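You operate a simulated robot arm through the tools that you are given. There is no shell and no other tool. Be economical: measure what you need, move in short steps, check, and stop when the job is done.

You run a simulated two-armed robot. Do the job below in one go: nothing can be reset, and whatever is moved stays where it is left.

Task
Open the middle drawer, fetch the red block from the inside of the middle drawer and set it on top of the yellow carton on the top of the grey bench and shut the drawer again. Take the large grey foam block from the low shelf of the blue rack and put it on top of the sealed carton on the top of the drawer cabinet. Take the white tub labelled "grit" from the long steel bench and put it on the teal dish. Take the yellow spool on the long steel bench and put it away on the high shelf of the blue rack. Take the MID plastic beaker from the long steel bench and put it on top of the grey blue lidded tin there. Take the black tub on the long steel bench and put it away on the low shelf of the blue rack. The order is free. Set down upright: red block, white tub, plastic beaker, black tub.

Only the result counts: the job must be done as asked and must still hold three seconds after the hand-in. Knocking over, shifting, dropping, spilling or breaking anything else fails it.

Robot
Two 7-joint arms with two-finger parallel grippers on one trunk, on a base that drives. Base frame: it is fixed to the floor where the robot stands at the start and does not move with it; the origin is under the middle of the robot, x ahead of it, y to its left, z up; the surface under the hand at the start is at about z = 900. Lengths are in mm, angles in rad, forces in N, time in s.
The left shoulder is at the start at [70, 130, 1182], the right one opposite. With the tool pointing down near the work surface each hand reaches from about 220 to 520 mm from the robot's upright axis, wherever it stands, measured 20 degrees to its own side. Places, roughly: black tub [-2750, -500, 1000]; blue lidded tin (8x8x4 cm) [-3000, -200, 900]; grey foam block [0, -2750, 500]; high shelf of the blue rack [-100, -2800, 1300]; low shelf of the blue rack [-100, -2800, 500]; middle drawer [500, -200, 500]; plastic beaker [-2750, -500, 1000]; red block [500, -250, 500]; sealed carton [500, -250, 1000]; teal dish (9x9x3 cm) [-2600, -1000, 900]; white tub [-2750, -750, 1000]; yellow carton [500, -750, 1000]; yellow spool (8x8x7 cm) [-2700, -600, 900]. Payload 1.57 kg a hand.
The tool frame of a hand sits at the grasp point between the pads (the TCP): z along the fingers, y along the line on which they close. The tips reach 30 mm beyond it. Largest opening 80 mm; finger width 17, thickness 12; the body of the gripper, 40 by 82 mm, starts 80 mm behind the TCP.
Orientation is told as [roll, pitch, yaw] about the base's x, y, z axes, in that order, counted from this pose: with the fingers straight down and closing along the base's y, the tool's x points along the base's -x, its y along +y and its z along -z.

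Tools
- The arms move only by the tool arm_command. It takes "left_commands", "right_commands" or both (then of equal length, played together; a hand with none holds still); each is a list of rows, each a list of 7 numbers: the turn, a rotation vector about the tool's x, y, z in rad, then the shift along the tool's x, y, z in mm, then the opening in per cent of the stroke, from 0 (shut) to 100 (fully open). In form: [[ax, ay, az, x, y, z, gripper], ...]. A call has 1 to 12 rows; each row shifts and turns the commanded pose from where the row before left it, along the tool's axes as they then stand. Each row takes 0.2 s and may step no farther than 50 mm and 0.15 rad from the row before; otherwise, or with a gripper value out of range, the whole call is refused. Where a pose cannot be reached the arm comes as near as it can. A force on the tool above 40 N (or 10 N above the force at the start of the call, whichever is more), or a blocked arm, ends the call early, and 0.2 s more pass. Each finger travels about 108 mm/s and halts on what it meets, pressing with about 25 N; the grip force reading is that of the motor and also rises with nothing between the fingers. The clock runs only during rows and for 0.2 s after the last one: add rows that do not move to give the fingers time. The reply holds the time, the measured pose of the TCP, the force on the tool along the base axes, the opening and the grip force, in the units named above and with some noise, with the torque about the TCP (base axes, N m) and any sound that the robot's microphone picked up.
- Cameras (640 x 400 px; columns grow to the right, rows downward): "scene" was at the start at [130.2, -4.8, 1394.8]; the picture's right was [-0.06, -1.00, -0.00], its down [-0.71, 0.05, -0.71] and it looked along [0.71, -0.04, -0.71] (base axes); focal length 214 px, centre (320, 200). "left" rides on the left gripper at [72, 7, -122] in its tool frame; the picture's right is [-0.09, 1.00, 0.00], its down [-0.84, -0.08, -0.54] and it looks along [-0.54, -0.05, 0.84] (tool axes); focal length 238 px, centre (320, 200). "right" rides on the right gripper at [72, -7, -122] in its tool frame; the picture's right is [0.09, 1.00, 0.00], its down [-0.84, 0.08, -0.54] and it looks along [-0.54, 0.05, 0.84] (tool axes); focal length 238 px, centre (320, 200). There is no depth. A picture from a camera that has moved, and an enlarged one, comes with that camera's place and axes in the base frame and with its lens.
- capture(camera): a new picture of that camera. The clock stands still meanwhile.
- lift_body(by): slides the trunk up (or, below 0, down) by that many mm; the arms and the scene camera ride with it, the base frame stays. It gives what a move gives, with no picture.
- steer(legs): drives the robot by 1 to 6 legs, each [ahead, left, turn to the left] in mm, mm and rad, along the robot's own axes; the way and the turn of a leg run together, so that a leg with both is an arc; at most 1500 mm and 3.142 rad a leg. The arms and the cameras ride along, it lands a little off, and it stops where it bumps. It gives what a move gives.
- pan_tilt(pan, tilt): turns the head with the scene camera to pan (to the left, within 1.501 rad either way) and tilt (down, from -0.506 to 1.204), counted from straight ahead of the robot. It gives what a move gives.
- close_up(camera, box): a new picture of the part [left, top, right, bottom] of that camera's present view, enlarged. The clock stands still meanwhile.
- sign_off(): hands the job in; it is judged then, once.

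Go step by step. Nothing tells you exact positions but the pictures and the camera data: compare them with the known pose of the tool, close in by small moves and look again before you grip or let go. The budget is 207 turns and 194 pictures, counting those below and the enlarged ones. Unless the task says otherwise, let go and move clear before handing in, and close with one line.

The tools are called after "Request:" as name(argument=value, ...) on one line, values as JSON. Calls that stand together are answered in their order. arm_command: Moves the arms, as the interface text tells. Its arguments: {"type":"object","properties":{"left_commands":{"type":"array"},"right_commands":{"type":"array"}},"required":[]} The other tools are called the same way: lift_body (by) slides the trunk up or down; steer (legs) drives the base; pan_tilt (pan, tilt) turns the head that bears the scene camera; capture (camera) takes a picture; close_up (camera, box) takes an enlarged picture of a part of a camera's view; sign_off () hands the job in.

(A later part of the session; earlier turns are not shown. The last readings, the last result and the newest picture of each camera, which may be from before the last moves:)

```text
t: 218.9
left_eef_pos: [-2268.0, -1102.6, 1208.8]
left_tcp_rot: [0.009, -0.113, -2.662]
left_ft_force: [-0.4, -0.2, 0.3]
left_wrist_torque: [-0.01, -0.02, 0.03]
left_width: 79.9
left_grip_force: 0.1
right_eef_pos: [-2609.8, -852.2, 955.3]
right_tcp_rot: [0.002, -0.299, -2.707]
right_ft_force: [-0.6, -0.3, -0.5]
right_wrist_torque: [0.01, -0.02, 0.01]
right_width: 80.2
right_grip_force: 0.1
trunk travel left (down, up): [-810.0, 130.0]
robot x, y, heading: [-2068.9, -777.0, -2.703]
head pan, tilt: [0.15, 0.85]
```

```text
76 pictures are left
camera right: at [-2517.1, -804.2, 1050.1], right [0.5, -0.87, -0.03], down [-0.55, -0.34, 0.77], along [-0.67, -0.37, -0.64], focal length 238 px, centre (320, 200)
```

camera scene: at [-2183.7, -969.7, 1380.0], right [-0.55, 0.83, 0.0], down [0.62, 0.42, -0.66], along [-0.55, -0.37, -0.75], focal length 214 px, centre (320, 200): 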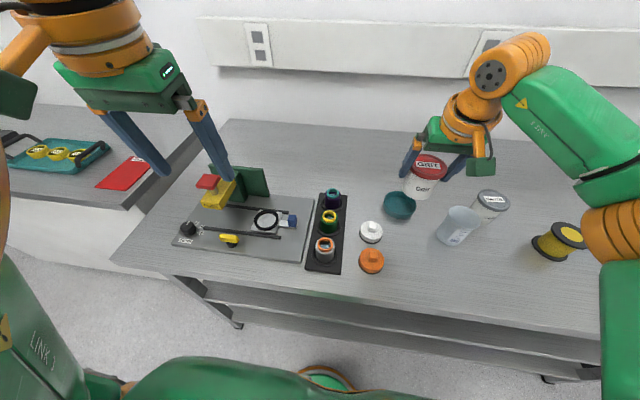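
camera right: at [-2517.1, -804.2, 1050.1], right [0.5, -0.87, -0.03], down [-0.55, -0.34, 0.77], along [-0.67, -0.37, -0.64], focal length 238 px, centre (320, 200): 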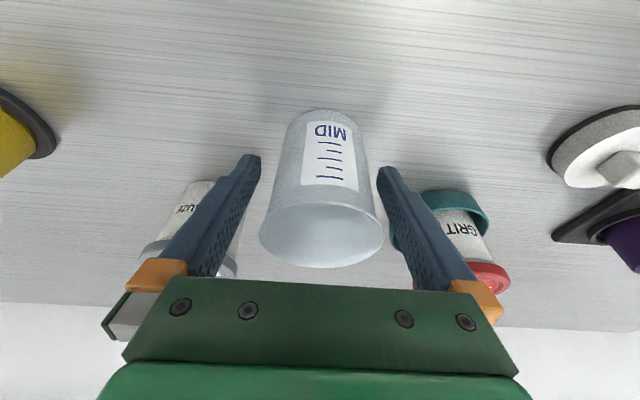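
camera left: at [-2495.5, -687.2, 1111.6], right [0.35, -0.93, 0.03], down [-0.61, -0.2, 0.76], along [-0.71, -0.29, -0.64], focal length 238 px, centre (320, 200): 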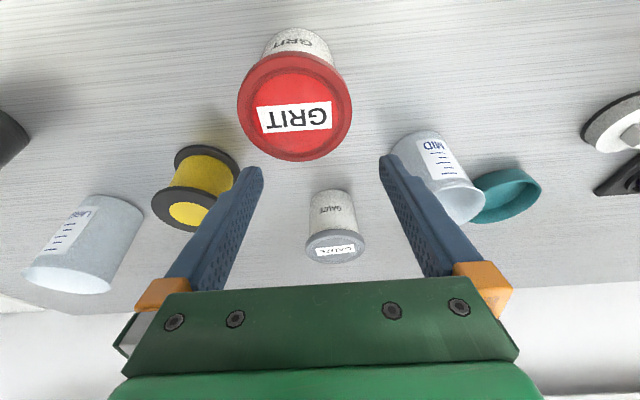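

Centred. I close on the beaker and lift.

Request:
arm_command(right_commands=[[0, 0, 0, 0, 0, 0, 60], [0, 0, 0, 0, 0, 0, 60], [0, 0, 0, 0, 0, 0, 60], [0, 0, 0, -3, 0, -9.5, 60], [0, 0, 0, -9, 0, -28.7, 60], [0, 0, 0, -9, 0, -28.7, 60], [0, 0, 0, -9, 0, -28.7, 60], [0, 0, 0, -9, 0, -28.7, 60], [0, 0, 0, 0, 0, 0, 60]])

Request:
capture(camera="right")

```text
t: 220.9
left_eef_pos: [-2267.6, -1102.5, 1208.2]
left_tcp_rot: [0.006, -0.113, -2.66]
left_ft_force: [-0.6, -0.2, -0.4]
left_wrist_torque: [-0.01, 0.02, 0.02]
left_width: 80.2
left_grip_force: 0.0
right_eef_pos: [-2608.0, -853.7, 1084.0]
right_tcp_rot: [0.001, -0.3, -2.705]
right_ft_force: [0.2, 0.4, -0.4]
right_wrist_torque: [-0.04, -0.02, 0.03]
right_width: 60.6
right_grip_force: 25.6
trunk travel left (down, up): [-810.0, 130.0]
robot x, y, heading: [-2069.3, -775.6, -2.706]
head pan, tilt: [0.15, 0.85]
```

```text
75 pictures are left
camera right: at [-2515.8, -805.5, 1178.4], right [0.5, -0.87, -0.03], down [-0.55, -0.34, 0.77], along [-0.67, -0.37, -0.64], focal length 238 px, centre (320, 200)
```

right: 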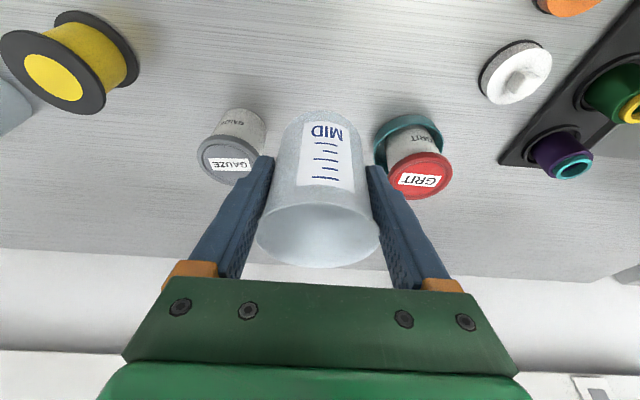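

The beaker is held at 60.6 mm. I raise the trunk 100 for clearance and drive right along the bench to the tin.

Request:
lift_body(by=100)

Request:
steer(legs=[[-30, 0, 0], [0, -761, 0]])

Request:
pan_tilt(pan=-0.2, tilt=0.85)

Request:
capture(camera="scene")

Request:
capture(camera="right")

```text
t: 222.3
left_eef_pos: [-2267.7, -1102.0, 1307.9]
left_tcp_rot: [0.007, -0.112, -2.662]
left_ft_force: [-1.1, 0.5, 0.7]
left_wrist_torque: [-0.01, -0.03, 0.01]
left_width: 79.8
left_grip_force: 0.0
right_eef_pos: [-2608.4, -855.1, 1183.8]
right_tcp_rot: [0.003, -0.301, -2.708]
right_ft_force: [-0.8, -0.2, -0.9]
right_wrist_torque: [0.0, 0.03, -0.01]
right_width: 60.8
right_grip_force: 25.2
trunk travel left (down, up): [-910.0, 30.0]
robot x, y, heading: [-2069.0, -773.4, -2.7]
head pan, tilt: [0.15, 0.85]
```

```text
t: 226.8
left_eef_pos: [-2565.6, -392.7, 1307.6]
left_tcp_rot: [0.007, -0.115, -2.678]
left_ft_force: [-0.9, -0.4, 0.3]
left_wrist_torque: [0.01, 0.01, 0.0]
left_width: 80.0
left_grip_force: 0.0
right_eef_pos: [-2901.1, -139.3, 1183.9]
right_tcp_rot: [0.001, -0.3, -2.723]
right_ft_force: [0.2, 0.8, -0.2]
right_wrist_torque: [-0.01, 0.02, 0.02]
right_width: 60.5
right_grip_force: 25.3
trunk travel left (down, up): [-910.0, 30.0]
robot x, y, heading: [-2357.9, -68.2, -2.72]
head pan, tilt: [0.15, 0.85]
```

```text
t: 227.7
left_eef_pos: [-2566.7, -392.5, 1308.3]
left_tcp_rot: [0.008, -0.112, -2.677]
left_ft_force: [0.4, -0.6, 0.2]
left_wrist_torque: [-0.01, 0.01, 0.02]
left_width: 80.1
left_grip_force: 0.0
right_eef_pos: [-2901.6, -137.2, 1183.5]
right_tcp_rot: [0.001, -0.3, -2.722]
right_ft_force: [0.3, -1.1, 0.2]
right_wrist_torque: [0.04, -0.02, 0.0]
right_width: 60.0
right_grip_force: 24.5
trunk travel left (down, up): [-910.0, 30.0]
robot x, y, heading: [-2359.3, -63.8, -2.722]
head pan, tilt: [-0.201, 0.85]
```

```text
74 pictures are left
camera scene: at [-2485.2, -104.2, 1479.6], right [-0.22, 0.98, 0.0], down [0.73, 0.16, -0.66], along [-0.64, -0.14, -0.75], focal length 214 px, centre (320, 200)
```

scene: 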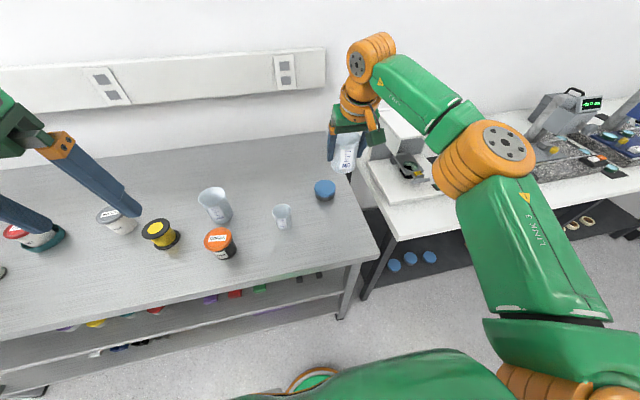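

```text
73 pictures are left
camera right: at [-2808.6, -89.8, 1278.1], right [0.49, -0.87, -0.03], down [-0.55, -0.33, 0.77], along [-0.68, -0.36, -0.64], focal length 238 px, centre (320, 200)
```

right: 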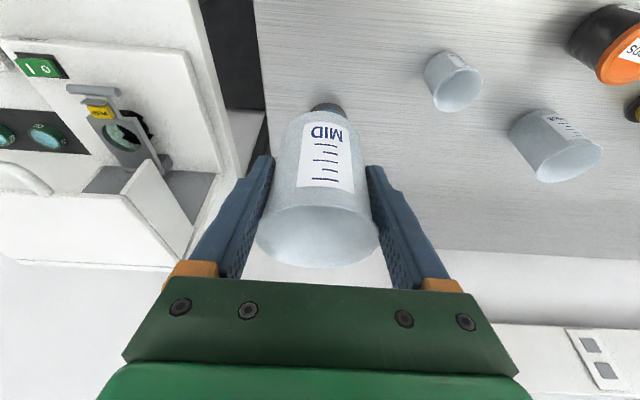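

The tin is at about (-3011, -201). I go forward 100 and correct the heading.

Request:
steer(legs=[[100, 4, 0.018]])

Request:
capture(camera="right")

Request:
capture(camera="scene")

```text
t: 228.8
left_eef_pos: [-2637.7, -434.5, 1310.3]
left_tcp_rot: [0.008, -0.121, -2.661]
left_ft_force: [0.7, 0.1, 0.3]
left_wrist_torque: [-0.04, 0.05, -0.01]
left_width: 80.0
left_grip_force: 0.2
right_eef_pos: [-2979.4, -186.6, 1187.3]
right_tcp_rot: [0.003, -0.307, -2.705]
right_ft_force: [0.7, 0.4, 0.6]
right_wrist_torque: [-0.03, 0.04, 0.0]
right_width: 60.1
right_grip_force: 25.1
trunk travel left (down, up): [-910.0, 30.0]
robot x, y, heading: [-2448.2, -110.2, -2.702]
head pan, tilt: [-0.201, 0.85]
```

```text
72 pictures are left
camera right: at [-2886.4, -137.1, 1281.2], right [0.5, -0.87, -0.03], down [-0.54, -0.34, 0.77], along [-0.68, -0.37, -0.64], focal length 238 px, centre (320, 200)
```

right: 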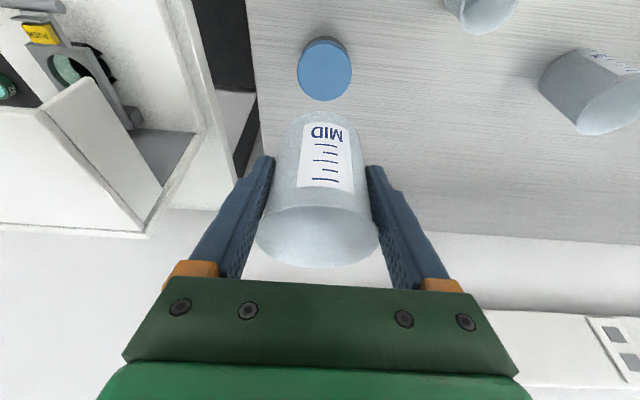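

```text
71 pictures are left
camera scene: at [-2561.5, -145.2, 1480.6], right [-0.23, 0.97, 0.0], down [0.73, 0.17, -0.67], along [-0.65, -0.16, -0.75], focal length 214 px, centre (320, 200)
```

scene: 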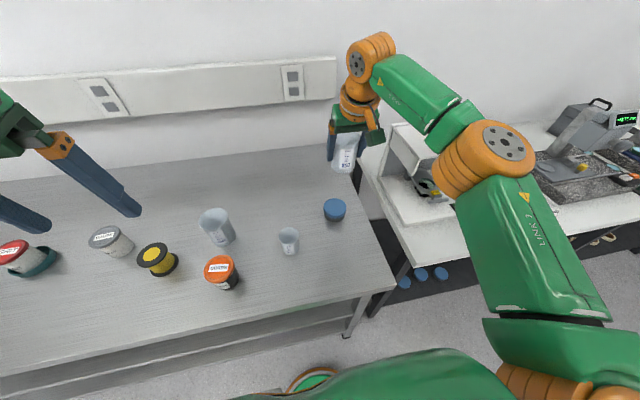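

The tin lid is about 33 mm further ahead. I advance and lower to roughly 65 mm above it.

Request:
arm_command(right_commands=[[0, 0, 0, -15.3, 3, 4.7, 60], [0, 0, 0, -15.3, 0, 4.7, 60], [0, 0, 0, 11.8, 0, 38, 60], [0, 0, 0, 11.8, 0, 38, 60], [0, 0, 0, 11.8, 0, 38, 60], [0, 0, 0, 0, 0, 0, 60]])

Request:
capture(camera="right")

Request:
close_up(camera="scene", box=[280, 120, 420, 240])

```text
t: 230.2
left_eef_pos: [-2645.8, -438.4, 1308.4]
left_tcp_rot: [0.006, -0.115, -2.66]
left_ft_force: [0.3, -0.5, 0.2]
left_wrist_torque: [0.0, -0.02, -0.01]
left_width: 79.9
left_grip_force: 0.0
right_eef_pos: [-3005.2, -220.1, 1061.9]
right_tcp_rot: [0.001, -0.301, -2.706]
right_ft_force: [-0.2, 0.5, 0.8]
right_wrist_torque: [0.06, 0.0, 0.0]
right_width: 60.1
right_grip_force: 24.7
right hand out of reach, approached as far as the arm can: row 2, 3, 4
trunk travel left (down, up): [-910.0, 30.0]
robot x, y, heading: [-2444.4, -111.7, -2.702]
head pan, tilt: [-0.201, 0.85]
```

```text
70 pictures are left
camera right: at [-2912.9, -171.2, 1155.9], right [0.5, -0.87, -0.03], down [-0.55, -0.34, 0.77], along [-0.67, -0.37, -0.64], focal length 238 px, centre (320, 200)
```

right: 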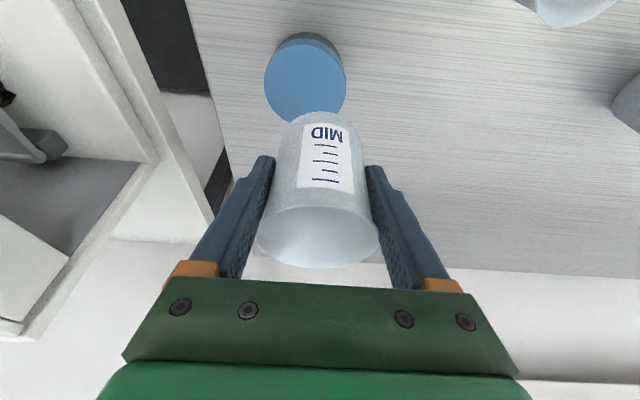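

```text
3.33 times, centred on (350, 180) of scene
camera zoom: at [-2569.5, -149.6, 1479.7], right [-0.23, 0.97, 0.0], down [0.73, 0.18, -0.66], along [-0.64, -0.15, -0.75], focal length 715 px, centre (220, 267)
```

zoom: 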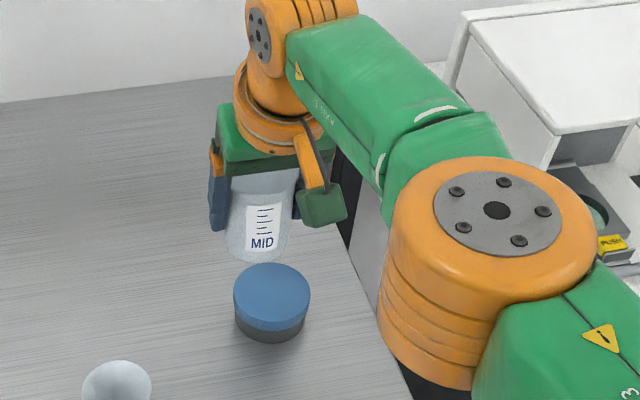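

The hand drifted left; the tin lid is at (-3005, -201). I correct right 16 and back 8, and lower to just above the lid.

Request:
arm_command(right_commands=[[0, 0, 0, 7.6, -16, -2.4, 60], [0, 0, 0, 7, 0, 22.5, 60], [0, 0, 0, 7, 0, 22.5, 60], [0, 0, 0, 0, 0, 0, 60]])

Request:
capture(camera="right")

Request:
close_up(camera="scene", box=[280, 140, 400, 240])

```text
t: 231.2
left_eef_pos: [-2646.4, -438.9, 1309.6]
left_tcp_rot: [0.006, -0.114, -2.66]
left_ft_force: [-0.5, 0.2, -0.2]
left_wrist_torque: [-0.01, -0.02, -0.03]
left_width: 79.9
left_grip_force: 0.0
right_eef_pos: [-3004.8, -213.4, 1013.3]
right_tcp_rot: [0.001, -0.301, -2.706]
right_ft_force: [-0.2, -0.5, -1.1]
right_wrist_torque: [0.01, 0.01, -0.01]
right_width: 60.0
right_grip_force: 24.5
right hand out of reach, approached as far as the arm can: row 1
trunk travel left (down, up): [-910.0, 30.0]
robot x, y, heading: [-2445.1, -110.7, -2.705]
head pan, tilt: [-0.201, 0.85]
```

```text
68 pictures are left
camera right: at [-2912.7, -165.8, 1107.2], right [0.5, -0.87, -0.03], down [-0.55, -0.34, 0.77], along [-0.67, -0.37, -0.64], focal length 238 px, centre (320, 200)
```

right: 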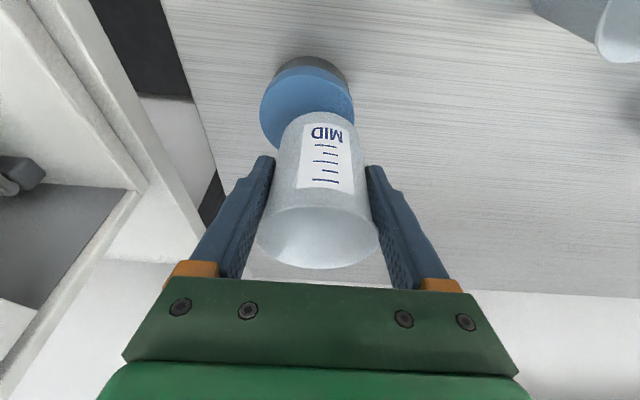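

```text
4.00 times, centred on (340, 190) of scene
camera zoom: at [-2570.5, -150.1, 1479.6], right [-0.23, 0.97, 0.0], down [0.73, 0.18, -0.66], along [-0.64, -0.15, -0.75], focal length 858 px, centre (240, 240)
```

zoom: 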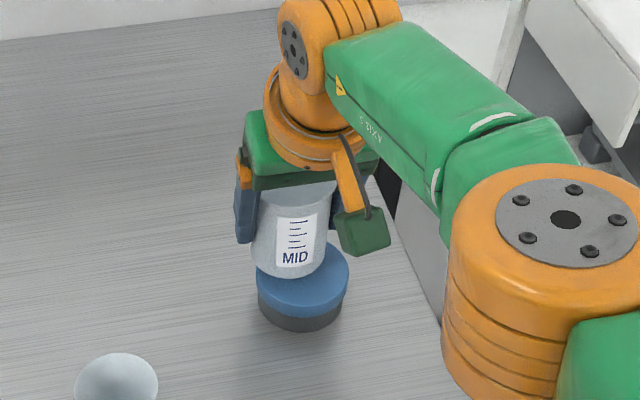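

Depth is right, but 10 mm more to the right is needed; I do it with the base.

Request:
steer(legs=[[0, -10, 0]])

Request:
capture(camera="right")

```text
t: 231.9
left_eef_pos: [-2649.0, -431.5, 1308.5]
left_tcp_rot: [0.004, -0.115, -2.66]
left_ft_force: [0.7, -0.1, -0.4]
left_wrist_torque: [0.0, 0.0, 0.01]
left_width: 79.9
left_grip_force: 0.1
right_eef_pos: [-3007.5, -206.8, 1013.3]
right_tcp_rot: [0.0, -0.301, -2.704]
right_ft_force: [0.4, -0.4, -0.3]
right_wrist_torque: [0.01, 0.02, 0.0]
right_width: 60.0
right_grip_force: 25.2
trunk travel left (down, up): [-910.0, 30.0]
robot x, y, heading: [-2454.2, -104.0, -2.701]
head pan, tilt: [-0.201, 0.85]
```

```text
66 pictures are left
camera right: at [-2916.1, -158.4, 1107.8], right [0.5, -0.86, -0.03], down [-0.55, -0.34, 0.77], along [-0.67, -0.37, -0.64], focal length 238 px, centre (320, 200)
```

right: 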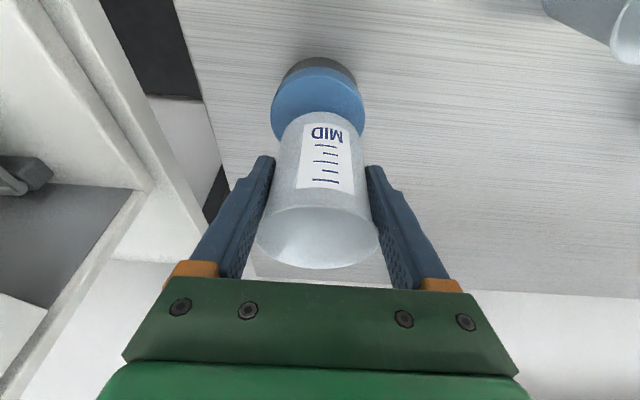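

Aligned. I lower in small steps to contact.

Request:
arm_command(right_commands=[[0, 0, 0, 2.4, -2, 7.6, 60], [0, 0, 0, 0.9, 0, 2.9, 60], [0, 0, 0, 0.9, 0, 2.9, 60], [0, 0, 0, 0, 0, 0, 60]])

Request:
close_up(camera="scene", box=[280, 140, 400, 240])

```text
t: 232.9
left_eef_pos: [-2651.4, -427.9, 1308.0]
left_tcp_rot: [0.007, -0.115, -2.661]
left_ft_force: [0.5, 0.0, -1.0]
left_wrist_torque: [-0.02, -0.03, -0.03]
left_width: 80.1
left_grip_force: 0.1
right_eef_pos: [-3007.5, -203.2, 1000.4]
right_tcp_rot: [0.001, -0.3, -2.703]
right_ft_force: [0.2, 0.6, -1.3]
right_wrist_torque: [0.0, -0.01, -0.01]
right_width: 60.2
right_grip_force: 24.6
trunk travel left (down, up): [-910.0, 30.0]
robot x, y, heading: [-2452.4, -105.2, -2.701]
head pan, tilt: [-0.201, 0.85]
```

```text
4.00 times, centred on (340, 190) of scene
camera zoom: at [-2574.9, -140.5, 1479.6], right [-0.23, 0.97, 0.0], down [0.73, 0.18, -0.66], along [-0.64, -0.15, -0.75], focal length 858 px, centre (240, 240)
```

zoom: 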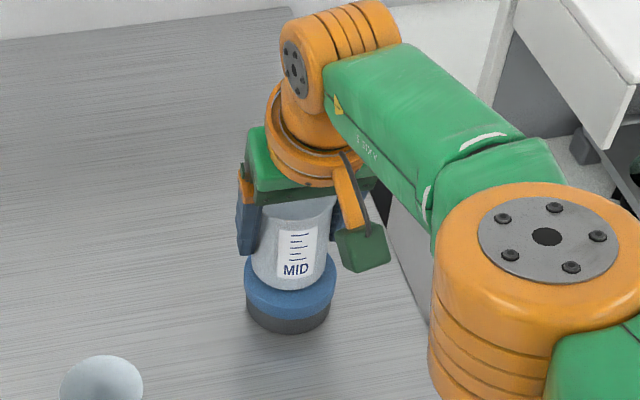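

Close above the lid and centred. I continue down in 2 mm steps.

Request:
arm_command(right_commands=[[0, 0, 0, 0.6, 0, 1.9, 60], [0, 0, 0, 0.6, 0, 1.9, 60], [0, 0, 0, 0, 0, 0, 60]])

Request:
arm_command(right_commands=[[0, 0, 0, 0.3, 0, 1, 60], [0, 0, 0, 0, 0, 0, 60]])

```text
t: 233.7
left_eef_pos: [-2650.7, -429.5, 1308.8]
left_tcp_rot: [0.009, -0.115, -2.66]
left_ft_force: [-0.4, -0.3, 0.7]
left_wrist_torque: [0.03, 0.01, 0.02]
left_width: 80.0
left_grip_force: 0.0
right_eef_pos: [-3007.6, -204.3, 999.9]
right_tcp_rot: [0.001, -0.301, -2.705]
right_ft_force: [0.3, -0.1, 1.0]
right_wrist_torque: [0.03, 0.01, 0.01]
right_width: 60.1
right_grip_force: 25.5
right hand out of reach, approached as far as the arm can: row 1
trunk travel left (down, up): [-910.0, 30.0]
robot x, y, heading: [-2452.2, -99.5, -2.707]
head pan, tilt: [-0.201, 0.85]
```

```text
t: 234.3
left_eef_pos: [-2650.2, -429.5, 1308.5]
left_tcp_rot: [0.008, -0.113, -2.658]
left_ft_force: [-0.2, 0.5, 0.2]
left_wrist_torque: [-0.01, -0.02, 0.0]
left_width: 79.9
left_grip_force: 0.0
right_eef_pos: [-3006.6, -204.7, 998.6]
right_tcp_rot: [0.002, -0.301, -2.708]
right_ft_force: [0.0, 0.2, 0.5]
right_wrist_torque: [0.0, 0.01, 0.0]
right_width: 60.0
right_grip_force: 25.3
trunk travel left (down, up): [-910.0, 30.0]
robot x, y, heading: [-2456.1, -102.4, -2.706]
head pan, tilt: [-0.201, 0.85]
```

The arm is near its limit, so I lower with the trunk.

Request:
lift_body(by=-4)

```text
t: 234.9
left_eef_pos: [-2647.9, -429.2, 1304.5]
left_tcp_rot: [0.007, -0.115, -2.659]
left_ft_force: [0.2, 0.1, 0.5]
left_wrist_torque: [0.01, 0.02, 0.01]
left_width: 79.6
left_grip_force: 0.1
right_eef_pos: [-3006.8, -202.3, 995.9]
right_tcp_rot: [0.003, -0.303, -2.703]
right_ft_force: [-0.7, 0.1, 6.7]
right_wrist_torque: [-0.02, 0.25, 0.07]
right_width: 60.0
right_grip_force: 24.9
trunk travel left (down, up): [-906.0, 34.0]
robot x, y, heading: [-2452.3, -101.2, -2.705]
head pan, tilt: [-0.201, 0.85]
```

Contact at 6.7 N. I open and rise straight with the trunk, then with the arm.

Request:
arm_command(right_commands=[[0, 0, 0, 0, 0, 0, 100], [0, 0, 0, 0, 0, 0, 100], [0, 0, 0, 0, 0, 0, 100]])

Request:
lift_body(by=34)

Request:
arm_command(right_commands=[[0, 0, 0, -8.9, 0, -28.7, 100], [0, 0, 0, -8.9, 0, -28.7, 100], [0, 0, 0, -8.9, 0, -28.7, 100], [0, 0, 0, 0, 0, 0, 100]])

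Request:
close_up(camera="scene", box=[260, 120, 400, 240])

```text
t: 235.7
left_eef_pos: [-2649.7, -429.4, 1305.4]
left_tcp_rot: [0.006, -0.114, -2.66]
left_ft_force: [0.4, 0.3, 0.7]
left_wrist_torque: [0.02, 0.0, 0.01]
left_width: 79.9
left_grip_force: 0.0
right_eef_pos: [-3008.0, -203.2, 993.9]
right_tcp_rot: [0.0, -0.3, -2.706]
right_ft_force: [-0.3, 0.1, -0.1]
right_wrist_torque: [-0.01, 0.0, -0.06]
right_width: 80.2
right_grip_force: 0.0
trunk travel left (down, up): [-906.0, 34.0]
robot x, y, heading: [-2452.0, -99.9, -2.704]
head pan, tilt: [-0.201, 0.85]
```

```text
t: 236.4
left_eef_pos: [-2650.1, -430.0, 1338.7]
left_tcp_rot: [0.007, -0.114, -2.66]
left_ft_force: [0.2, 0.1, -0.2]
left_wrist_torque: [-0.02, 0.02, 0.0]
left_width: 79.9
left_grip_force: 0.1
right_eef_pos: [-3006.0, -203.3, 1027.4]
right_tcp_rot: [0.001, -0.3, -2.706]
right_ft_force: [0.5, -0.4, 0.3]
right_wrist_torque: [-0.02, -0.02, -0.04]
right_width: 79.9
right_grip_force: 0.0
trunk travel left (down, up): [-940.0, 0.0]
robot x, y, heading: [-2454.0, -102.8, -2.703]
head pan, tilt: [-0.201, 0.85]
```

```text
t: 237.4
left_eef_pos: [-2651.0, -430.5, 1337.6]
left_tcp_rot: [0.006, -0.113, -2.661]
left_ft_force: [0.0, 0.7, -0.2]
left_wrist_torque: [0.01, 0.01, 0.01]
left_width: 79.8
left_grip_force: 0.0
right_eef_pos: [-3010.6, -207.6, 1117.4]
right_tcp_rot: [0.0, -0.299, -2.71]
right_ft_force: [0.3, -0.1, 0.3]
right_wrist_torque: [0.01, -0.02, 0.0]
right_width: 80.2
right_grip_force: 0.1
right hand out of reach, approached as far as the arm can: row 1, 3
trunk travel left (down, up): [-940.0, 0.0]
robot x, y, heading: [-2449.7, -99.8, -2.701]
head pan, tilt: [-0.201, 0.85]
```

```text
3.33 times, centred on (330, 180) of scene
camera zoom: at [-2574.7, -141.0, 1509.6], right [-0.23, 0.97, 0.0], down [0.73, 0.18, -0.66], along [-0.64, -0.15, -0.75], focal length 715 px, centre (287, 267)
```

zoom: 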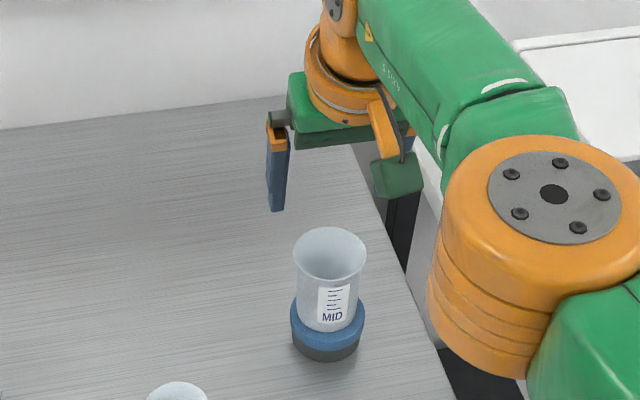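

The MID beaker stands on the tin. Next is CORDS, the black tub: I back off, slide left and set the right hand to a 0.6 tilt.

Request:
steer(legs=[[-112, 0, 0], [0, 342, 0]])

Request:
arm_command(right_commands=[[0, 0, 0, 38, 0, -12, 100], [0, 0, 0, 38, 0, -12, 100], [0, -0.15, 0, 30, 0, 0, 100], [0, -0.15, 0, 20, 0, 0, 100], [0, 0, 0, 0, 0, 0, 100]])

Request:
lift_body(by=-130)

Request:
capture(camera="right")

Request:
capture(camera="scene")

```text
t: 240.4
left_eef_pos: [-2409.9, -681.5, 1339.4]
left_tcp_rot: [0.012, -0.114, -2.655]
left_ft_force: [0.2, 0.4, 0.2]
left_wrist_torque: [-0.04, 0.01, -0.01]
left_width: 79.9
left_grip_force: 0.0
right_eef_pos: [-2769.1, -462.0, 1117.0]
right_tcp_rot: [0.001, -0.3, -2.706]
right_ft_force: [-0.3, -0.2, 0.7]
right_wrist_torque: [-0.01, -0.03, 0.0]
right_width: 80.1
right_grip_force: 0.1
trunk travel left (down, up): [-940.0, 0.0]
robot x, y, heading: [-2208.9, -357.9, -2.7]
head pan, tilt: [-0.201, 0.85]
```

```text
t: 241.6
left_eef_pos: [-2407.0, -683.8, 1338.3]
left_tcp_rot: [0.005, -0.113, -2.656]
left_ft_force: [0.0, 0.2, -0.4]
left_wrist_torque: [0.04, -0.02, -0.01]
left_width: 80.0
left_grip_force: 0.1
right_eef_pos: [-2770.3, -467.9, 1116.4]
right_tcp_rot: [-0.001, -0.313, -2.701]
right_ft_force: [-0.6, -0.6, -0.3]
right_wrist_torque: [0.0, 0.0, -0.02]
right_width: 80.1
right_grip_force: 0.1
right hand out of reach, approached as far as the arm can: row 1, 2, 3, 4
trunk travel left (down, up): [-940.0, 0.0]
robot x, y, heading: [-2211.8, -357.1, -2.698]
head pan, tilt: [-0.201, 0.85]
```

```text
t: 243.2
left_eef_pos: [-2407.0, -684.4, 1208.1]
left_tcp_rot: [0.006, -0.112, -2.656]
left_ft_force: [0.1, -0.6, 0.2]
left_wrist_torque: [0.02, -0.03, 0.01]
left_width: 80.1
left_grip_force: 0.1
right_eef_pos: [-2770.5, -468.0, 985.9]
right_tcp_rot: [-0.001, -0.315, -2.702]
right_ft_force: [0.0, 0.2, -0.2]
right_wrist_torque: [0.0, -0.03, 0.02]
right_width: 79.6
right_grip_force: 0.0
trunk travel left (down, up): [-810.0, 130.0]
robot x, y, heading: [-2206.9, -354.6, -2.698]
head pan, tilt: [-0.201, 0.85]
```

```text
63 pictures are left
camera right: at [-2676.8, -418.1, 1079.4], right [0.5, -0.86, -0.03], down [-0.54, -0.34, 0.77], along [-0.68, -0.37, -0.63], focal length 238 px, centre (320, 200)
```

right: 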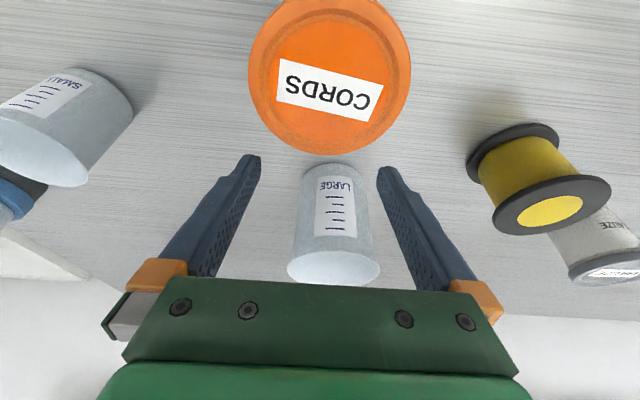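

```text
62 pictures are left
camera scene: at [-2333.1, -396.0, 1379.7], right [-0.24, 0.97, 0.0], down [0.73, 0.18, -0.66], along [-0.64, -0.16, -0.75], focal length 214 px, centre (320, 200)
```

scene: 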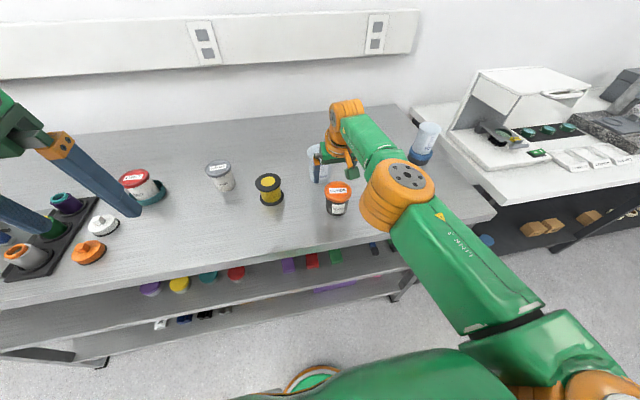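

The arm did not retract and the lowered hand is close to the LARGE beaker. I raise again first, then try a plain straight pull-back.

Request:
lift_body(by=130)

Request:
arm_command(right_commands=[[0, 0, 0, 19, 0, -6, 100], [0, 0, 0, 19, 0, -6, 100], [0, 0, 0, 19, 0, -6, 100], [0, 0, 0, 0, 0, 0, 100]])

```text
t: 244.8
left_eef_pos: [-2408.4, -684.9, 1338.4]
left_tcp_rot: [0.007, -0.115, -2.657]
left_ft_force: [0.6, -0.6, 1.0]
left_wrist_torque: [0.0, 0.02, 0.0]
left_width: 80.2
left_grip_force: 0.0
right_eef_pos: [-2770.1, -468.3, 1117.3]
right_tcp_rot: [-0.002, -0.315, -2.701]
right_ft_force: [-0.3, 0.1, -0.3]
right_wrist_torque: [-0.01, 0.01, -0.02]
right_width: 79.8
right_grip_force: 0.1
trunk travel left (down, up): [-940.0, 0.0]
robot x, y, heading: [-2212.6, -359.0, -2.701]
head pan, tilt: [-0.201, 0.85]
```

```text
t: 245.8
left_eef_pos: [-2408.0, -685.1, 1339.2]
left_tcp_rot: [0.006, -0.113, -2.655]
left_ft_force: [-0.1, 0.4, -0.1]
left_wrist_torque: [-0.01, 0.0, 0.01]
left_width: 80.1
left_grip_force: 0.0
right_eef_pos: [-2769.5, -467.9, 1115.9]
right_tcp_rot: [0.0, -0.315, -2.7]
right_ft_force: [0.4, 0.1, 0.3]
right_wrist_torque: [0.01, 0.0, 0.01]
right_width: 79.9
right_grip_force: 0.1
right hand out of reach, approached as far as the arm can: row 1, 2, 3
trunk travel left (down, up): [-940.0, 0.0]
robot x, y, heading: [-2211.4, -355.2, -2.695]
head pan, tilt: [-0.201, 0.85]
```

I back the base away from the bench to free the arm safely, then work it loose with mixed moves.

Request:
steer(legs=[[-250, 0, 0]])

Request:
arm_command(right_commands=[[0, 0, 0, 15, 0, 45, 100], [0, 0, 0, 15, 0, 45, 100], [0, 0, 0, 40, 0, 25, 100], [0, 0, 0, 45, 0, 0, 100], [0, 0, 0, 45, 0, 0, 100], [0, 0, 0, 0, 0, 0, 100]])

Request:
capture(camera="scene")

```text
t: 247.6
left_eef_pos: [-2186.1, -579.8, 1337.3]
left_tcp_rot: [0.007, -0.111, -2.657]
left_ft_force: [-0.3, 0.8, 0.1]
left_wrist_torque: [0.02, -0.03, -0.01]
left_width: 80.0
left_grip_force: 0.0
right_eef_pos: [-2548.1, -362.8, 1114.1]
right_tcp_rot: [0.0, -0.309, -2.704]
right_ft_force: [0.6, -0.4, -0.3]
right_wrist_torque: [0.01, -0.01, 0.01]
right_width: 80.0
right_grip_force: 0.1
trunk travel left (down, up): [-940.0, 0.0]
robot x, y, heading: [-1979.7, -247.7, -2.701]
head pan, tilt: [-0.201, 0.85]
```

```text
t: 249.0
left_eef_pos: [-2182.8, -577.2, 1338.2]
left_tcp_rot: [0.007, -0.113, -2.657]
left_ft_force: [0.0, 0.1, 1.0]
left_wrist_torque: [-0.03, -0.04, 0.0]
left_width: 79.9
left_grip_force: 0.1
right_eef_pos: [-2435.0, -308.4, 958.2]
right_tcp_rot: [-0.001, -0.31, -2.703]
right_ft_force: [-0.7, 0.1, -0.1]
right_wrist_torque: [0.01, -0.02, -0.01]
right_width: 80.1
right_grip_force: 0.0
right hand out of reach, approached as far as the arm can: row 2
trunk travel left (down, up): [-940.0, 0.0]
robot x, y, heading: [-1983.1, -250.3, -2.702]
head pan, tilt: [-0.201, 0.85]
```

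```text
61 pictures are left
camera scene: at [-2108.2, -289.6, 1509.5], right [-0.24, 0.97, 0.0], down [0.73, 0.18, -0.66], along [-0.64, -0.16, -0.75], focal length 214 px, centre (320, 200)
```

scene: 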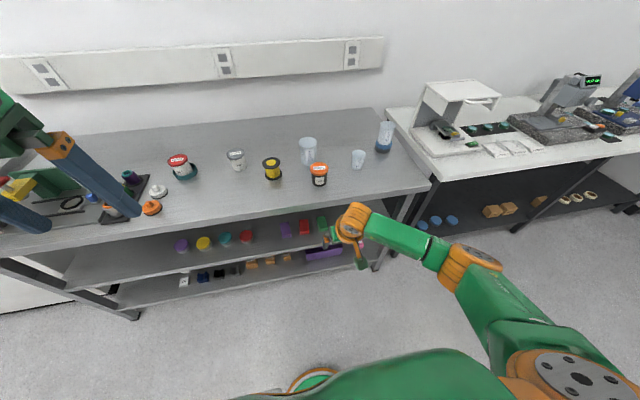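

The arm is loose again. I set the 0.6 tilt, bring the hand up and in, and lower the trunk to its working height.

Request:
arm_command(right_commands=[[0, -0.145, 0, 10, 0, 0, 100], [0, -0.145, 0, 10, 0, 0, 100], [0, 0, 0, 20, 0, -14, 100], [0, 0, 0, -21, 0, -31, 100], [0, 0, 0, -21, 0, -31, 100], [0, 0, 0, -21, 0, -31, 100], [0, 0, 0, -21, 0, -31, 100], [0, 0, 0, -21, 0, -31, 100], [0, 0, 0, 0, 0, 0, 100]])

Request:
lift_body(by=-130)

Request:
steer(legs=[[230, 0, 0]])

Request:
capture(camera="right")

Request:
capture(camera="scene")

```text
t: 251.0
left_eef_pos: [-2182.2, -577.0, 1338.0]
left_tcp_rot: [0.007, -0.114, -2.655]
left_ft_force: [0.0, -0.6, 0.5]
left_wrist_torque: [-0.02, 0.01, 0.0]
left_width: 80.2
left_grip_force: 0.1
right_eef_pos: [-2392.8, -289.5, 1137.5]
right_tcp_rot: [-0.002, -0.605, -2.701]
right_ft_force: [0.9, -0.2, 0.0]
right_wrist_torque: [0.04, -0.03, 0.01]
right_width: 79.9
right_grip_force: 0.1
trunk travel left (down, up): [-940.0, 0.0]
robot x, y, heading: [-1985.4, -251.6, -2.703]
head pan, tilt: [-0.201, 0.85]
```

```text
t: 252.6
left_eef_pos: [-2180.9, -577.4, 1208.9]
left_tcp_rot: [0.007, -0.114, -2.657]
left_ft_force: [0.8, 0.0, -0.2]
left_wrist_torque: [-0.01, 0.0, 0.02]
left_width: 80.2
left_grip_force: 0.1
right_eef_pos: [-2390.8, -287.5, 1006.8]
right_tcp_rot: [0.0, -0.605, -2.704]
right_ft_force: [-0.3, 0.3, -0.7]
right_wrist_torque: [0.0, 0.02, -0.02]
right_width: 79.8
right_grip_force: 0.0
trunk travel left (down, up): [-810.0, 130.0]
robot x, y, heading: [-1984.9, -250.0, -2.7]
head pan, tilt: [-0.201, 0.85]
```

```text
t: 254.3
left_eef_pos: [-2386.1, -672.3, 1208.8]
left_tcp_rot: [0.007, -0.117, -2.661]
left_ft_force: [-0.4, 0.3, 0.2]
left_wrist_torque: [-0.02, 0.0, -0.02]
left_width: 79.8
left_grip_force: 0.1
right_eef_pos: [-2596.8, -382.3, 1007.9]
right_tcp_rot: [0.0, -0.605, -2.707]
right_ft_force: [-0.2, 0.0, 0.3]
right_wrist_torque: [-0.02, -0.01, -0.01]
right_width: 80.0
right_grip_force: 0.1
trunk travel left (down, up): [-810.0, 130.0]
robot x, y, heading: [-2191.9, -348.0, -2.709]
head pan, tilt: [-0.201, 0.85]
```

```text
60 pictures are left
camera right: at [-2482.0, -323.6, 1066.1], right [0.49, -0.87, -0.05], down [-0.31, -0.23, 0.92], along [-0.82, -0.43, -0.38], focal length 238 px, centre (320, 200)
```

right: 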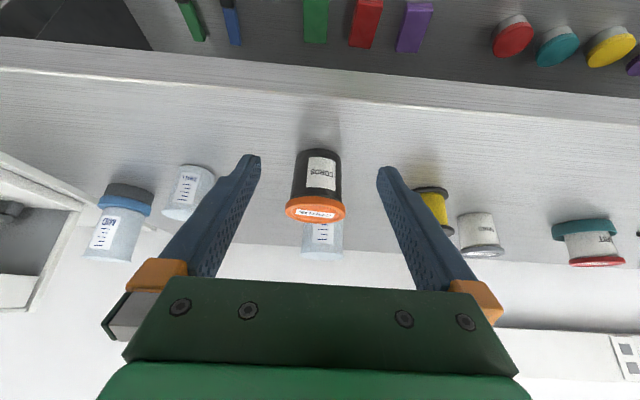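

```text
59 pictures are left
camera scene: at [-2310.0, -383.5, 1380.0], right [-0.23, 0.97, 0.0], down [0.73, 0.17, -0.66], along [-0.64, -0.15, -0.75], focal length 214 px, centre (320, 200)
```

scene: 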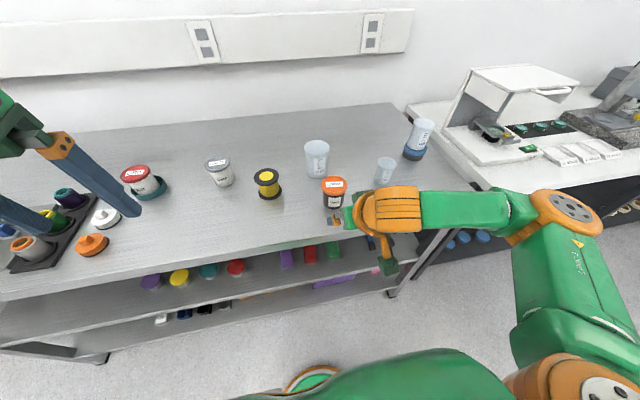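

All is still standing. CORDS is at about (-2717, -440), straight ahead of the hand; I move to a pre-grasp.

Request:
arm_command(right_commands=[[0, 0, 0, -40, 1, 19.5, 100], [0, 0, 0, -40, 1, 19.5, 100], [0, 0, 0, 0, 0, 20, 100], [0, 0, 0, 0, 0, 0, 100]])

Request:
capture(camera="right")

```text
t: 255.3
left_eef_pos: [-2389.3, -672.8, 1208.7]
left_tcp_rot: [0.008, -0.113, -2.663]
left_ft_force: [-0.4, -0.6, -0.2]
left_wrist_torque: [-0.02, -0.05, 0.0]
left_width: 80.0
left_grip_force: 0.2
right_eef_pos: [-2687.8, -428.6, 1003.9]
right_tcp_rot: [0.0, -0.605, -2.707]
right_ft_force: [0.2, -0.3, 0.5]
right_wrist_torque: [-0.01, -0.01, 0.0]
right_width: 79.9
right_grip_force: 0.1
trunk travel left (down, up): [-810.0, 130.0]
robot x, y, heading: [-2192.4, -348.8, -2.706]
head pan, tilt: [-0.201, 0.85]
```

```text
58 pictures are left
camera right: at [-2573.9, -369.5, 1063.1], right [0.49, -0.87, -0.05], down [-0.31, -0.23, 0.92], along [-0.82, -0.43, -0.39], focal length 238 px, centre (320, 200)
```

right: 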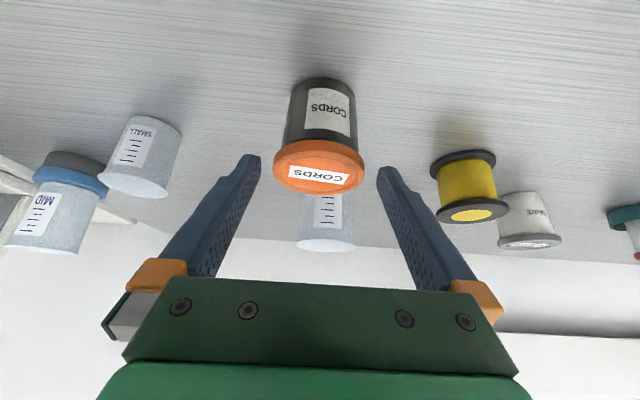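

Request:
arm_command(right_commands=[[0, 0, 0, 1, 0, 28, 100], [0, 0, 0, 1, 0, 28, 100], [0, 0, 0, 0, 0, 0, 100]])

Request:
capture(camera="right")

```text
t: 256.1
left_eef_pos: [-2389.1, -672.0, 1208.4]
left_tcp_rot: [0.009, -0.115, -2.663]
left_ft_force: [-0.3, -0.2, -0.1]
left_wrist_torque: [0.0, 0.04, 0.02]
left_width: 80.1
left_grip_force: 0.1
right_eef_pos: [-2715.4, -440.0, 956.3]
right_tcp_rot: [-0.001, -0.605, -2.706]
right_ft_force: [0.9, 0.6, -0.1]
right_wrist_torque: [-0.03, 0.01, 0.02]
right_width: 80.1
right_grip_force: 0.1
trunk travel left (down, up): [-810.0, 130.0]
robot x, y, heading: [-2192.9, -349.4, -2.706]
head pan, tilt: [-0.201, 0.85]
```

```text
57 pictures are left
camera right: at [-2601.8, -381.1, 1014.0], right [0.49, -0.87, -0.05], down [-0.31, -0.23, 0.92], along [-0.82, -0.43, -0.39], focal length 238 px, centre (320, 200)
```

right: 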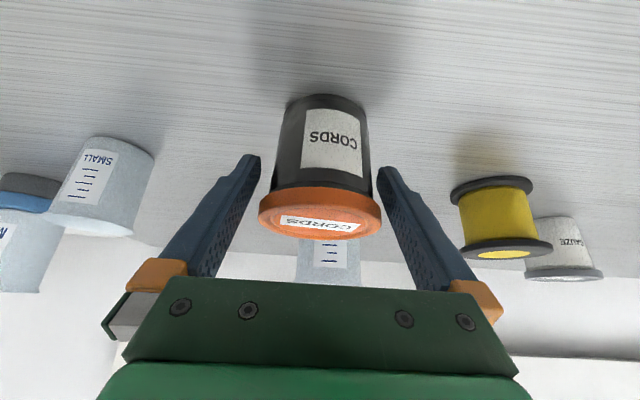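

Good grip position at the lid's lower edge. I close and lift vertically.

Request:
arm_command(right_commands=[[0, 0, 0, 0, 0, 0, 60], [0, 0, 0, 0, 0, 0, 60], [0, 0, 0, 0, 0, 0, 60], [0, 0, 0, -6, 0, -8, 60], [0, 0, 0, -20, 0, -29, 60], [0, 0, 0, -20, 0, -29, 60], [0, 0, 0, 0, 0, 0, 60]])

Request:
capture(camera="right")

```text
t: 257.7
left_eef_pos: [-2389.0, -673.3, 1208.7]
left_tcp_rot: [0.006, -0.114, -2.662]
left_ft_force: [0.9, 0.7, -0.4]
left_wrist_torque: [0.0, 0.01, 0.01]
left_width: 79.8
left_grip_force: 0.1
right_eef_pos: [-2718.1, -438.9, 1038.3]
right_tcp_rot: [-0.002, -0.601, -2.706]
right_ft_force: [0.4, 1.1, -0.5]
right_wrist_torque: [0.0, -0.03, -0.04]
right_width: 62.9
right_grip_force: 25.1
trunk travel left (down, up): [-810.0, 130.0]
robot x, y, heading: [-2191.3, -348.5, -2.705]
head pan, tilt: [-0.201, 0.85]
```

```text
56 pictures are left
camera right: at [-2604.2, -379.8, 1096.2], right [0.49, -0.87, -0.05], down [-0.31, -0.23, 0.92], along [-0.81, -0.43, -0.39], focal length 238 px, centre (320, 200)
```

right: 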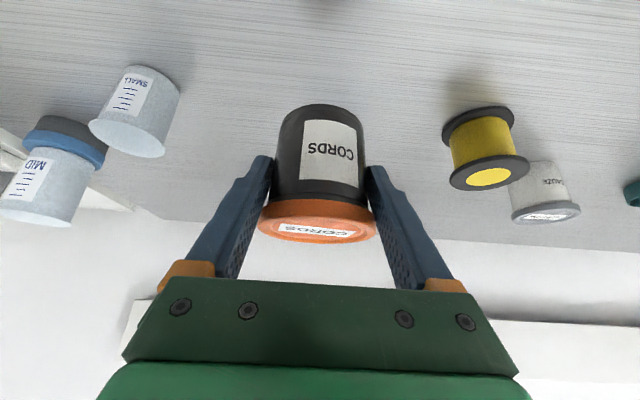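

CORDS is held at 62.9 mm. I back off, turn and drive to the pre-rack position.

Request:
steer(legs=[[-350, 0, 0], [0, 0, 1.563], [1037, 360, 0], [1037, 360, 0]])

Request:
lift_body(by=-400)

Request:
pan_tilt(pan=0, tilt=0.7)

Request:
capture(camera="scene")

Request:
capture(camera="right")

```text
t: 274.2
left_eef_pos: [-83.9, -2053.0, 1208.4]
left_tcp_rot: [0.007, -0.115, -1.147]
left_ft_force: [-0.7, 0.6, 0.3]
left_wrist_torque: [0.04, 0.01, 0.0]
left_width: 79.9
left_grip_force: 0.1
right_eef_pos: [-336.2, -2367.9, 1038.1]
right_tcp_rot: [-0.001, -0.605, -1.195]
right_ft_force: [0.0, 0.3, -0.5]
right_wrist_torque: [0.02, 0.02, -0.05]
right_width: 62.2
right_grip_force: 25.4
trunk travel left (down, up): [-810.0, 130.0]
robot x, y, heading: [-400.2, -1838.7, -1.188]
head pan, tilt: [-0.201, 0.85]
```

```text
t: 278.1
left_eef_pos: [-83.6, -2052.3, 809.4]
left_tcp_rot: [0.007, -0.113, -1.146]
left_ft_force: [-0.1, -0.3, 0.2]
left_wrist_torque: [0.01, 0.03, 0.03]
left_width: 80.1
left_grip_force: 0.1
right_eef_pos: [-337.6, -2368.6, 637.4]
right_tcp_rot: [-0.001, -0.603, -1.194]
right_ft_force: [-0.3, -0.3, 0.1]
right_wrist_torque: [-0.01, -0.03, 0.0]
right_width: 62.6
right_grip_force: 25.0
trunk travel left (down, up): [-410.0, 530.0]
robot x, y, heading: [-398.0, -1838.0, -1.19]
head pan, tilt: [-0.201, 0.85]
```

```text
t: 278.8
left_eef_pos: [-84.2, -2052.8, 809.0]
left_tcp_rot: [0.006, -0.113, -1.146]
left_ft_force: [-0.6, -0.1, -0.3]
left_wrist_torque: [-0.02, -0.01, -0.03]
left_width: 80.2
left_grip_force: 0.0
right_eef_pos: [-336.0, -2368.0, 639.1]
right_tcp_rot: [0.0, -0.604, -1.194]
right_ft_force: [-0.5, -0.4, -0.5]
right_wrist_torque: [0.0, -0.01, 0.03]
right_width: 62.4
right_grip_force: 24.7
trunk travel left (down, up): [-410.0, 530.0]
robot x, y, heading: [-399.8, -1835.0, -1.188]
head pan, tilt: [0.0, 0.7]
```

```text
55 pictures are left
camera scene: at [-350.2, -1961.4, 991.8], right [-0.93, -0.37, 0.0], down [-0.24, 0.6, -0.76], along [0.28, -0.71, -0.64], focal length 214 px, centre (320, 200)
```

scene: 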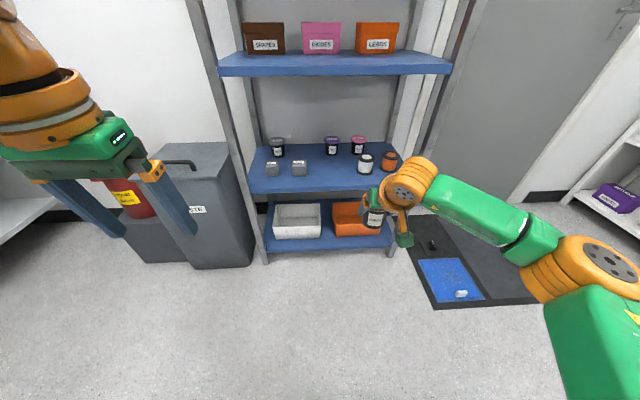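

```text
54 pictures are left
camera right: at [-389.7, -2252.9, 696.0], right [0.9, 0.44, -0.05], down [0.21, -0.33, 0.92], along [0.39, -0.84, -0.39], focal length 238 px, centre (320, 200)
```

right: 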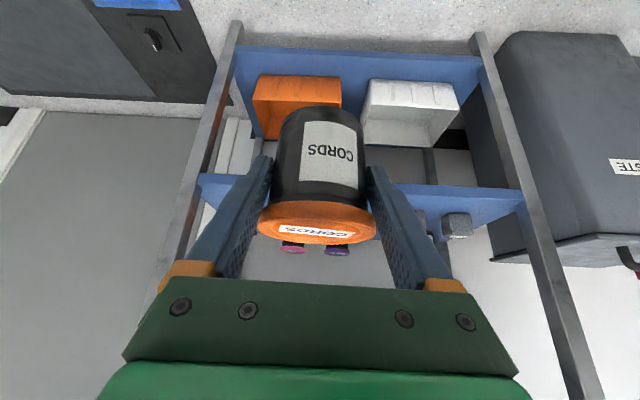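

I fix the heading, lower the hand a little and drive in most of the way.

Request:
arm_command(right_commands=[[0, 0, 0, 11.3, 0, 16.5, 60], [0, 0, 0, 11.3, 0, 16.5, 60], [0, 0, 0, 0, 0, 0, 60]])

Request:
steer(legs=[[0, 0, 0.046], [0, 61, 0], [240, 0, 0]])

Request:
capture(camera="scene")

Request:
capture(camera="right")

```text
t: 279.6
left_eef_pos: [-83.6, -2053.3, 809.5]
left_tcp_rot: [0.006, -0.115, -1.149]
left_ft_force: [-0.2, 0.2, 0.2]
left_wrist_torque: [0.03, 0.0, 0.0]
left_width: 79.9
left_grip_force: 0.2
right_eef_pos: [-334.7, -2367.3, 598.2]
right_tcp_rot: [-0.001, -0.604, -1.192]
right_ft_force: [0.9, 0.8, -1.1]
right_wrist_torque: [-0.01, 0.03, -0.02]
right_width: 62.6
right_grip_force: 25.2
trunk travel left (down, up): [-410.0, 530.0]
robot x, y, heading: [-397.5, -1838.4, -1.191]
head pan, tilt: [0.0, 0.7]
```

```text
t: 282.4
left_eef_pos: [80.1, -2243.8, 808.9]
left_tcp_rot: [0.007, -0.114, -1.114]
left_ft_force: [0.4, -0.1, 0.2]
left_wrist_torque: [0.03, 0.03, -0.03]
left_width: 79.8
left_grip_force: 0.0
right_eef_pos: [-159.0, -2567.8, 598.3]
right_tcp_rot: [-0.003, -0.602, -1.16]
right_ft_force: [-0.6, -0.1, -0.3]
right_wrist_torque: [0.01, -0.05, -0.04]
right_width: 62.4
right_grip_force: 24.3
trunk travel left (down, up): [-410.0, 530.0]
robot x, y, heading: [-244.3, -2040.1, -1.152]
head pan, tilt: [0.0, 0.7]
```

```text
53 pictures are left
camera scene: at [-188.4, -2161.8, 991.8], right [-0.92, -0.4, 0.0], down [-0.26, 0.59, -0.76], along [0.31, -0.7, -0.64], focal length 214 px, centre (320, 200)
```

scene: 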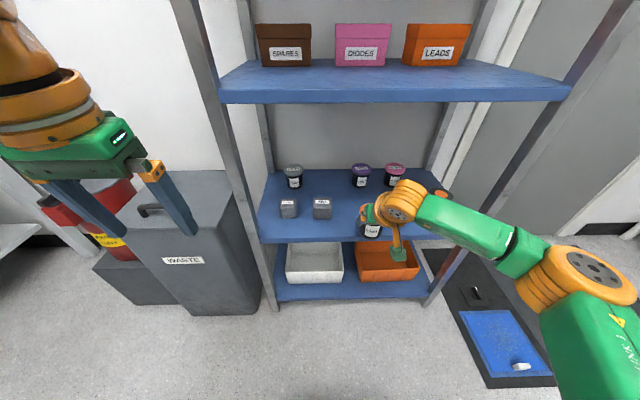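

```text
52 pictures are left
camera right: at [-216.9, -2453.1, 656.2], right [0.88, 0.47, -0.05], down [0.22, -0.32, 0.92], along [0.41, -0.82, -0.39], focal length 238 px, centre (320, 200)
```

right: 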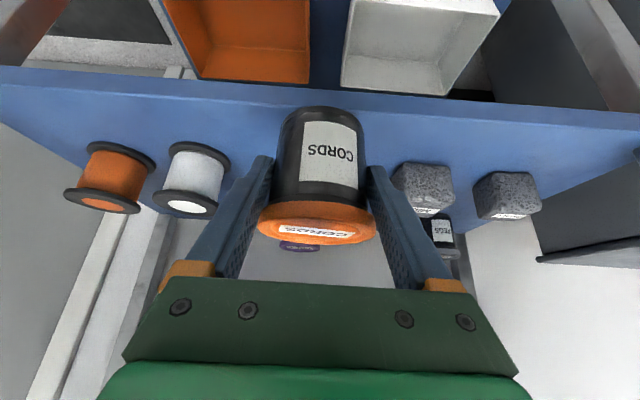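

Request:
steer(legs=[[125, 0, 0]])

Request:
capture(camera="right")

Request:
close_up(camera="scene", box=[250, 130, 450, 290])

```text
t: 283.6
left_eef_pos: [129.0, -2355.3, 806.9]
left_tcp_rot: [0.006, -0.113, -1.114]
left_ft_force: [0.3, -0.1, -0.5]
left_wrist_torque: [0.0, 0.01, -0.01]
left_width: 80.1
left_grip_force: 0.1
right_eef_pos: [-111.0, -2676.8, 596.8]
right_tcp_rot: [-0.002, -0.602, -1.16]
right_ft_force: [0.1, -0.5, -1.5]
right_wrist_torque: [0.03, 0.0, -0.02]
right_width: 62.6
right_grip_force: 24.9
trunk travel left (down, up): [-410.0, 530.0]
robot x, y, heading: [-196.6, -2150.4, -1.158]
head pan, tilt: [0.0, 0.7]
```

```text
51 pictures are left
camera right: at [-168.4, -2563.6, 656.1], right [0.88, 0.47, -0.05], down [0.22, -0.32, 0.92], along [0.41, -0.82, -0.39], focal length 238 px, centre (320, 200)
```

right: 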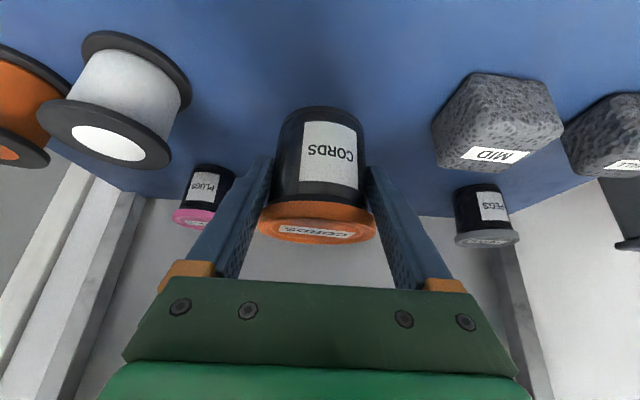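

```text
2.50 times, centred on (350, 210) of scene
camera zoom: at [-139.9, -2272.4, 991.8], right [-0.92, -0.4, 0.0], down [-0.26, 0.59, -0.76], along [0.31, -0.7, -0.64], focal length 536 px, centre (245, 175)
```

zoom: 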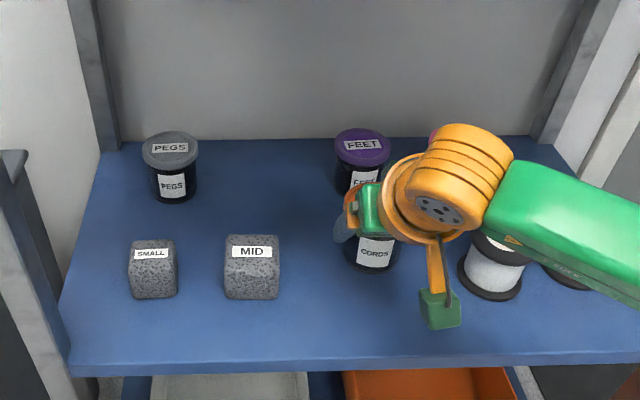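

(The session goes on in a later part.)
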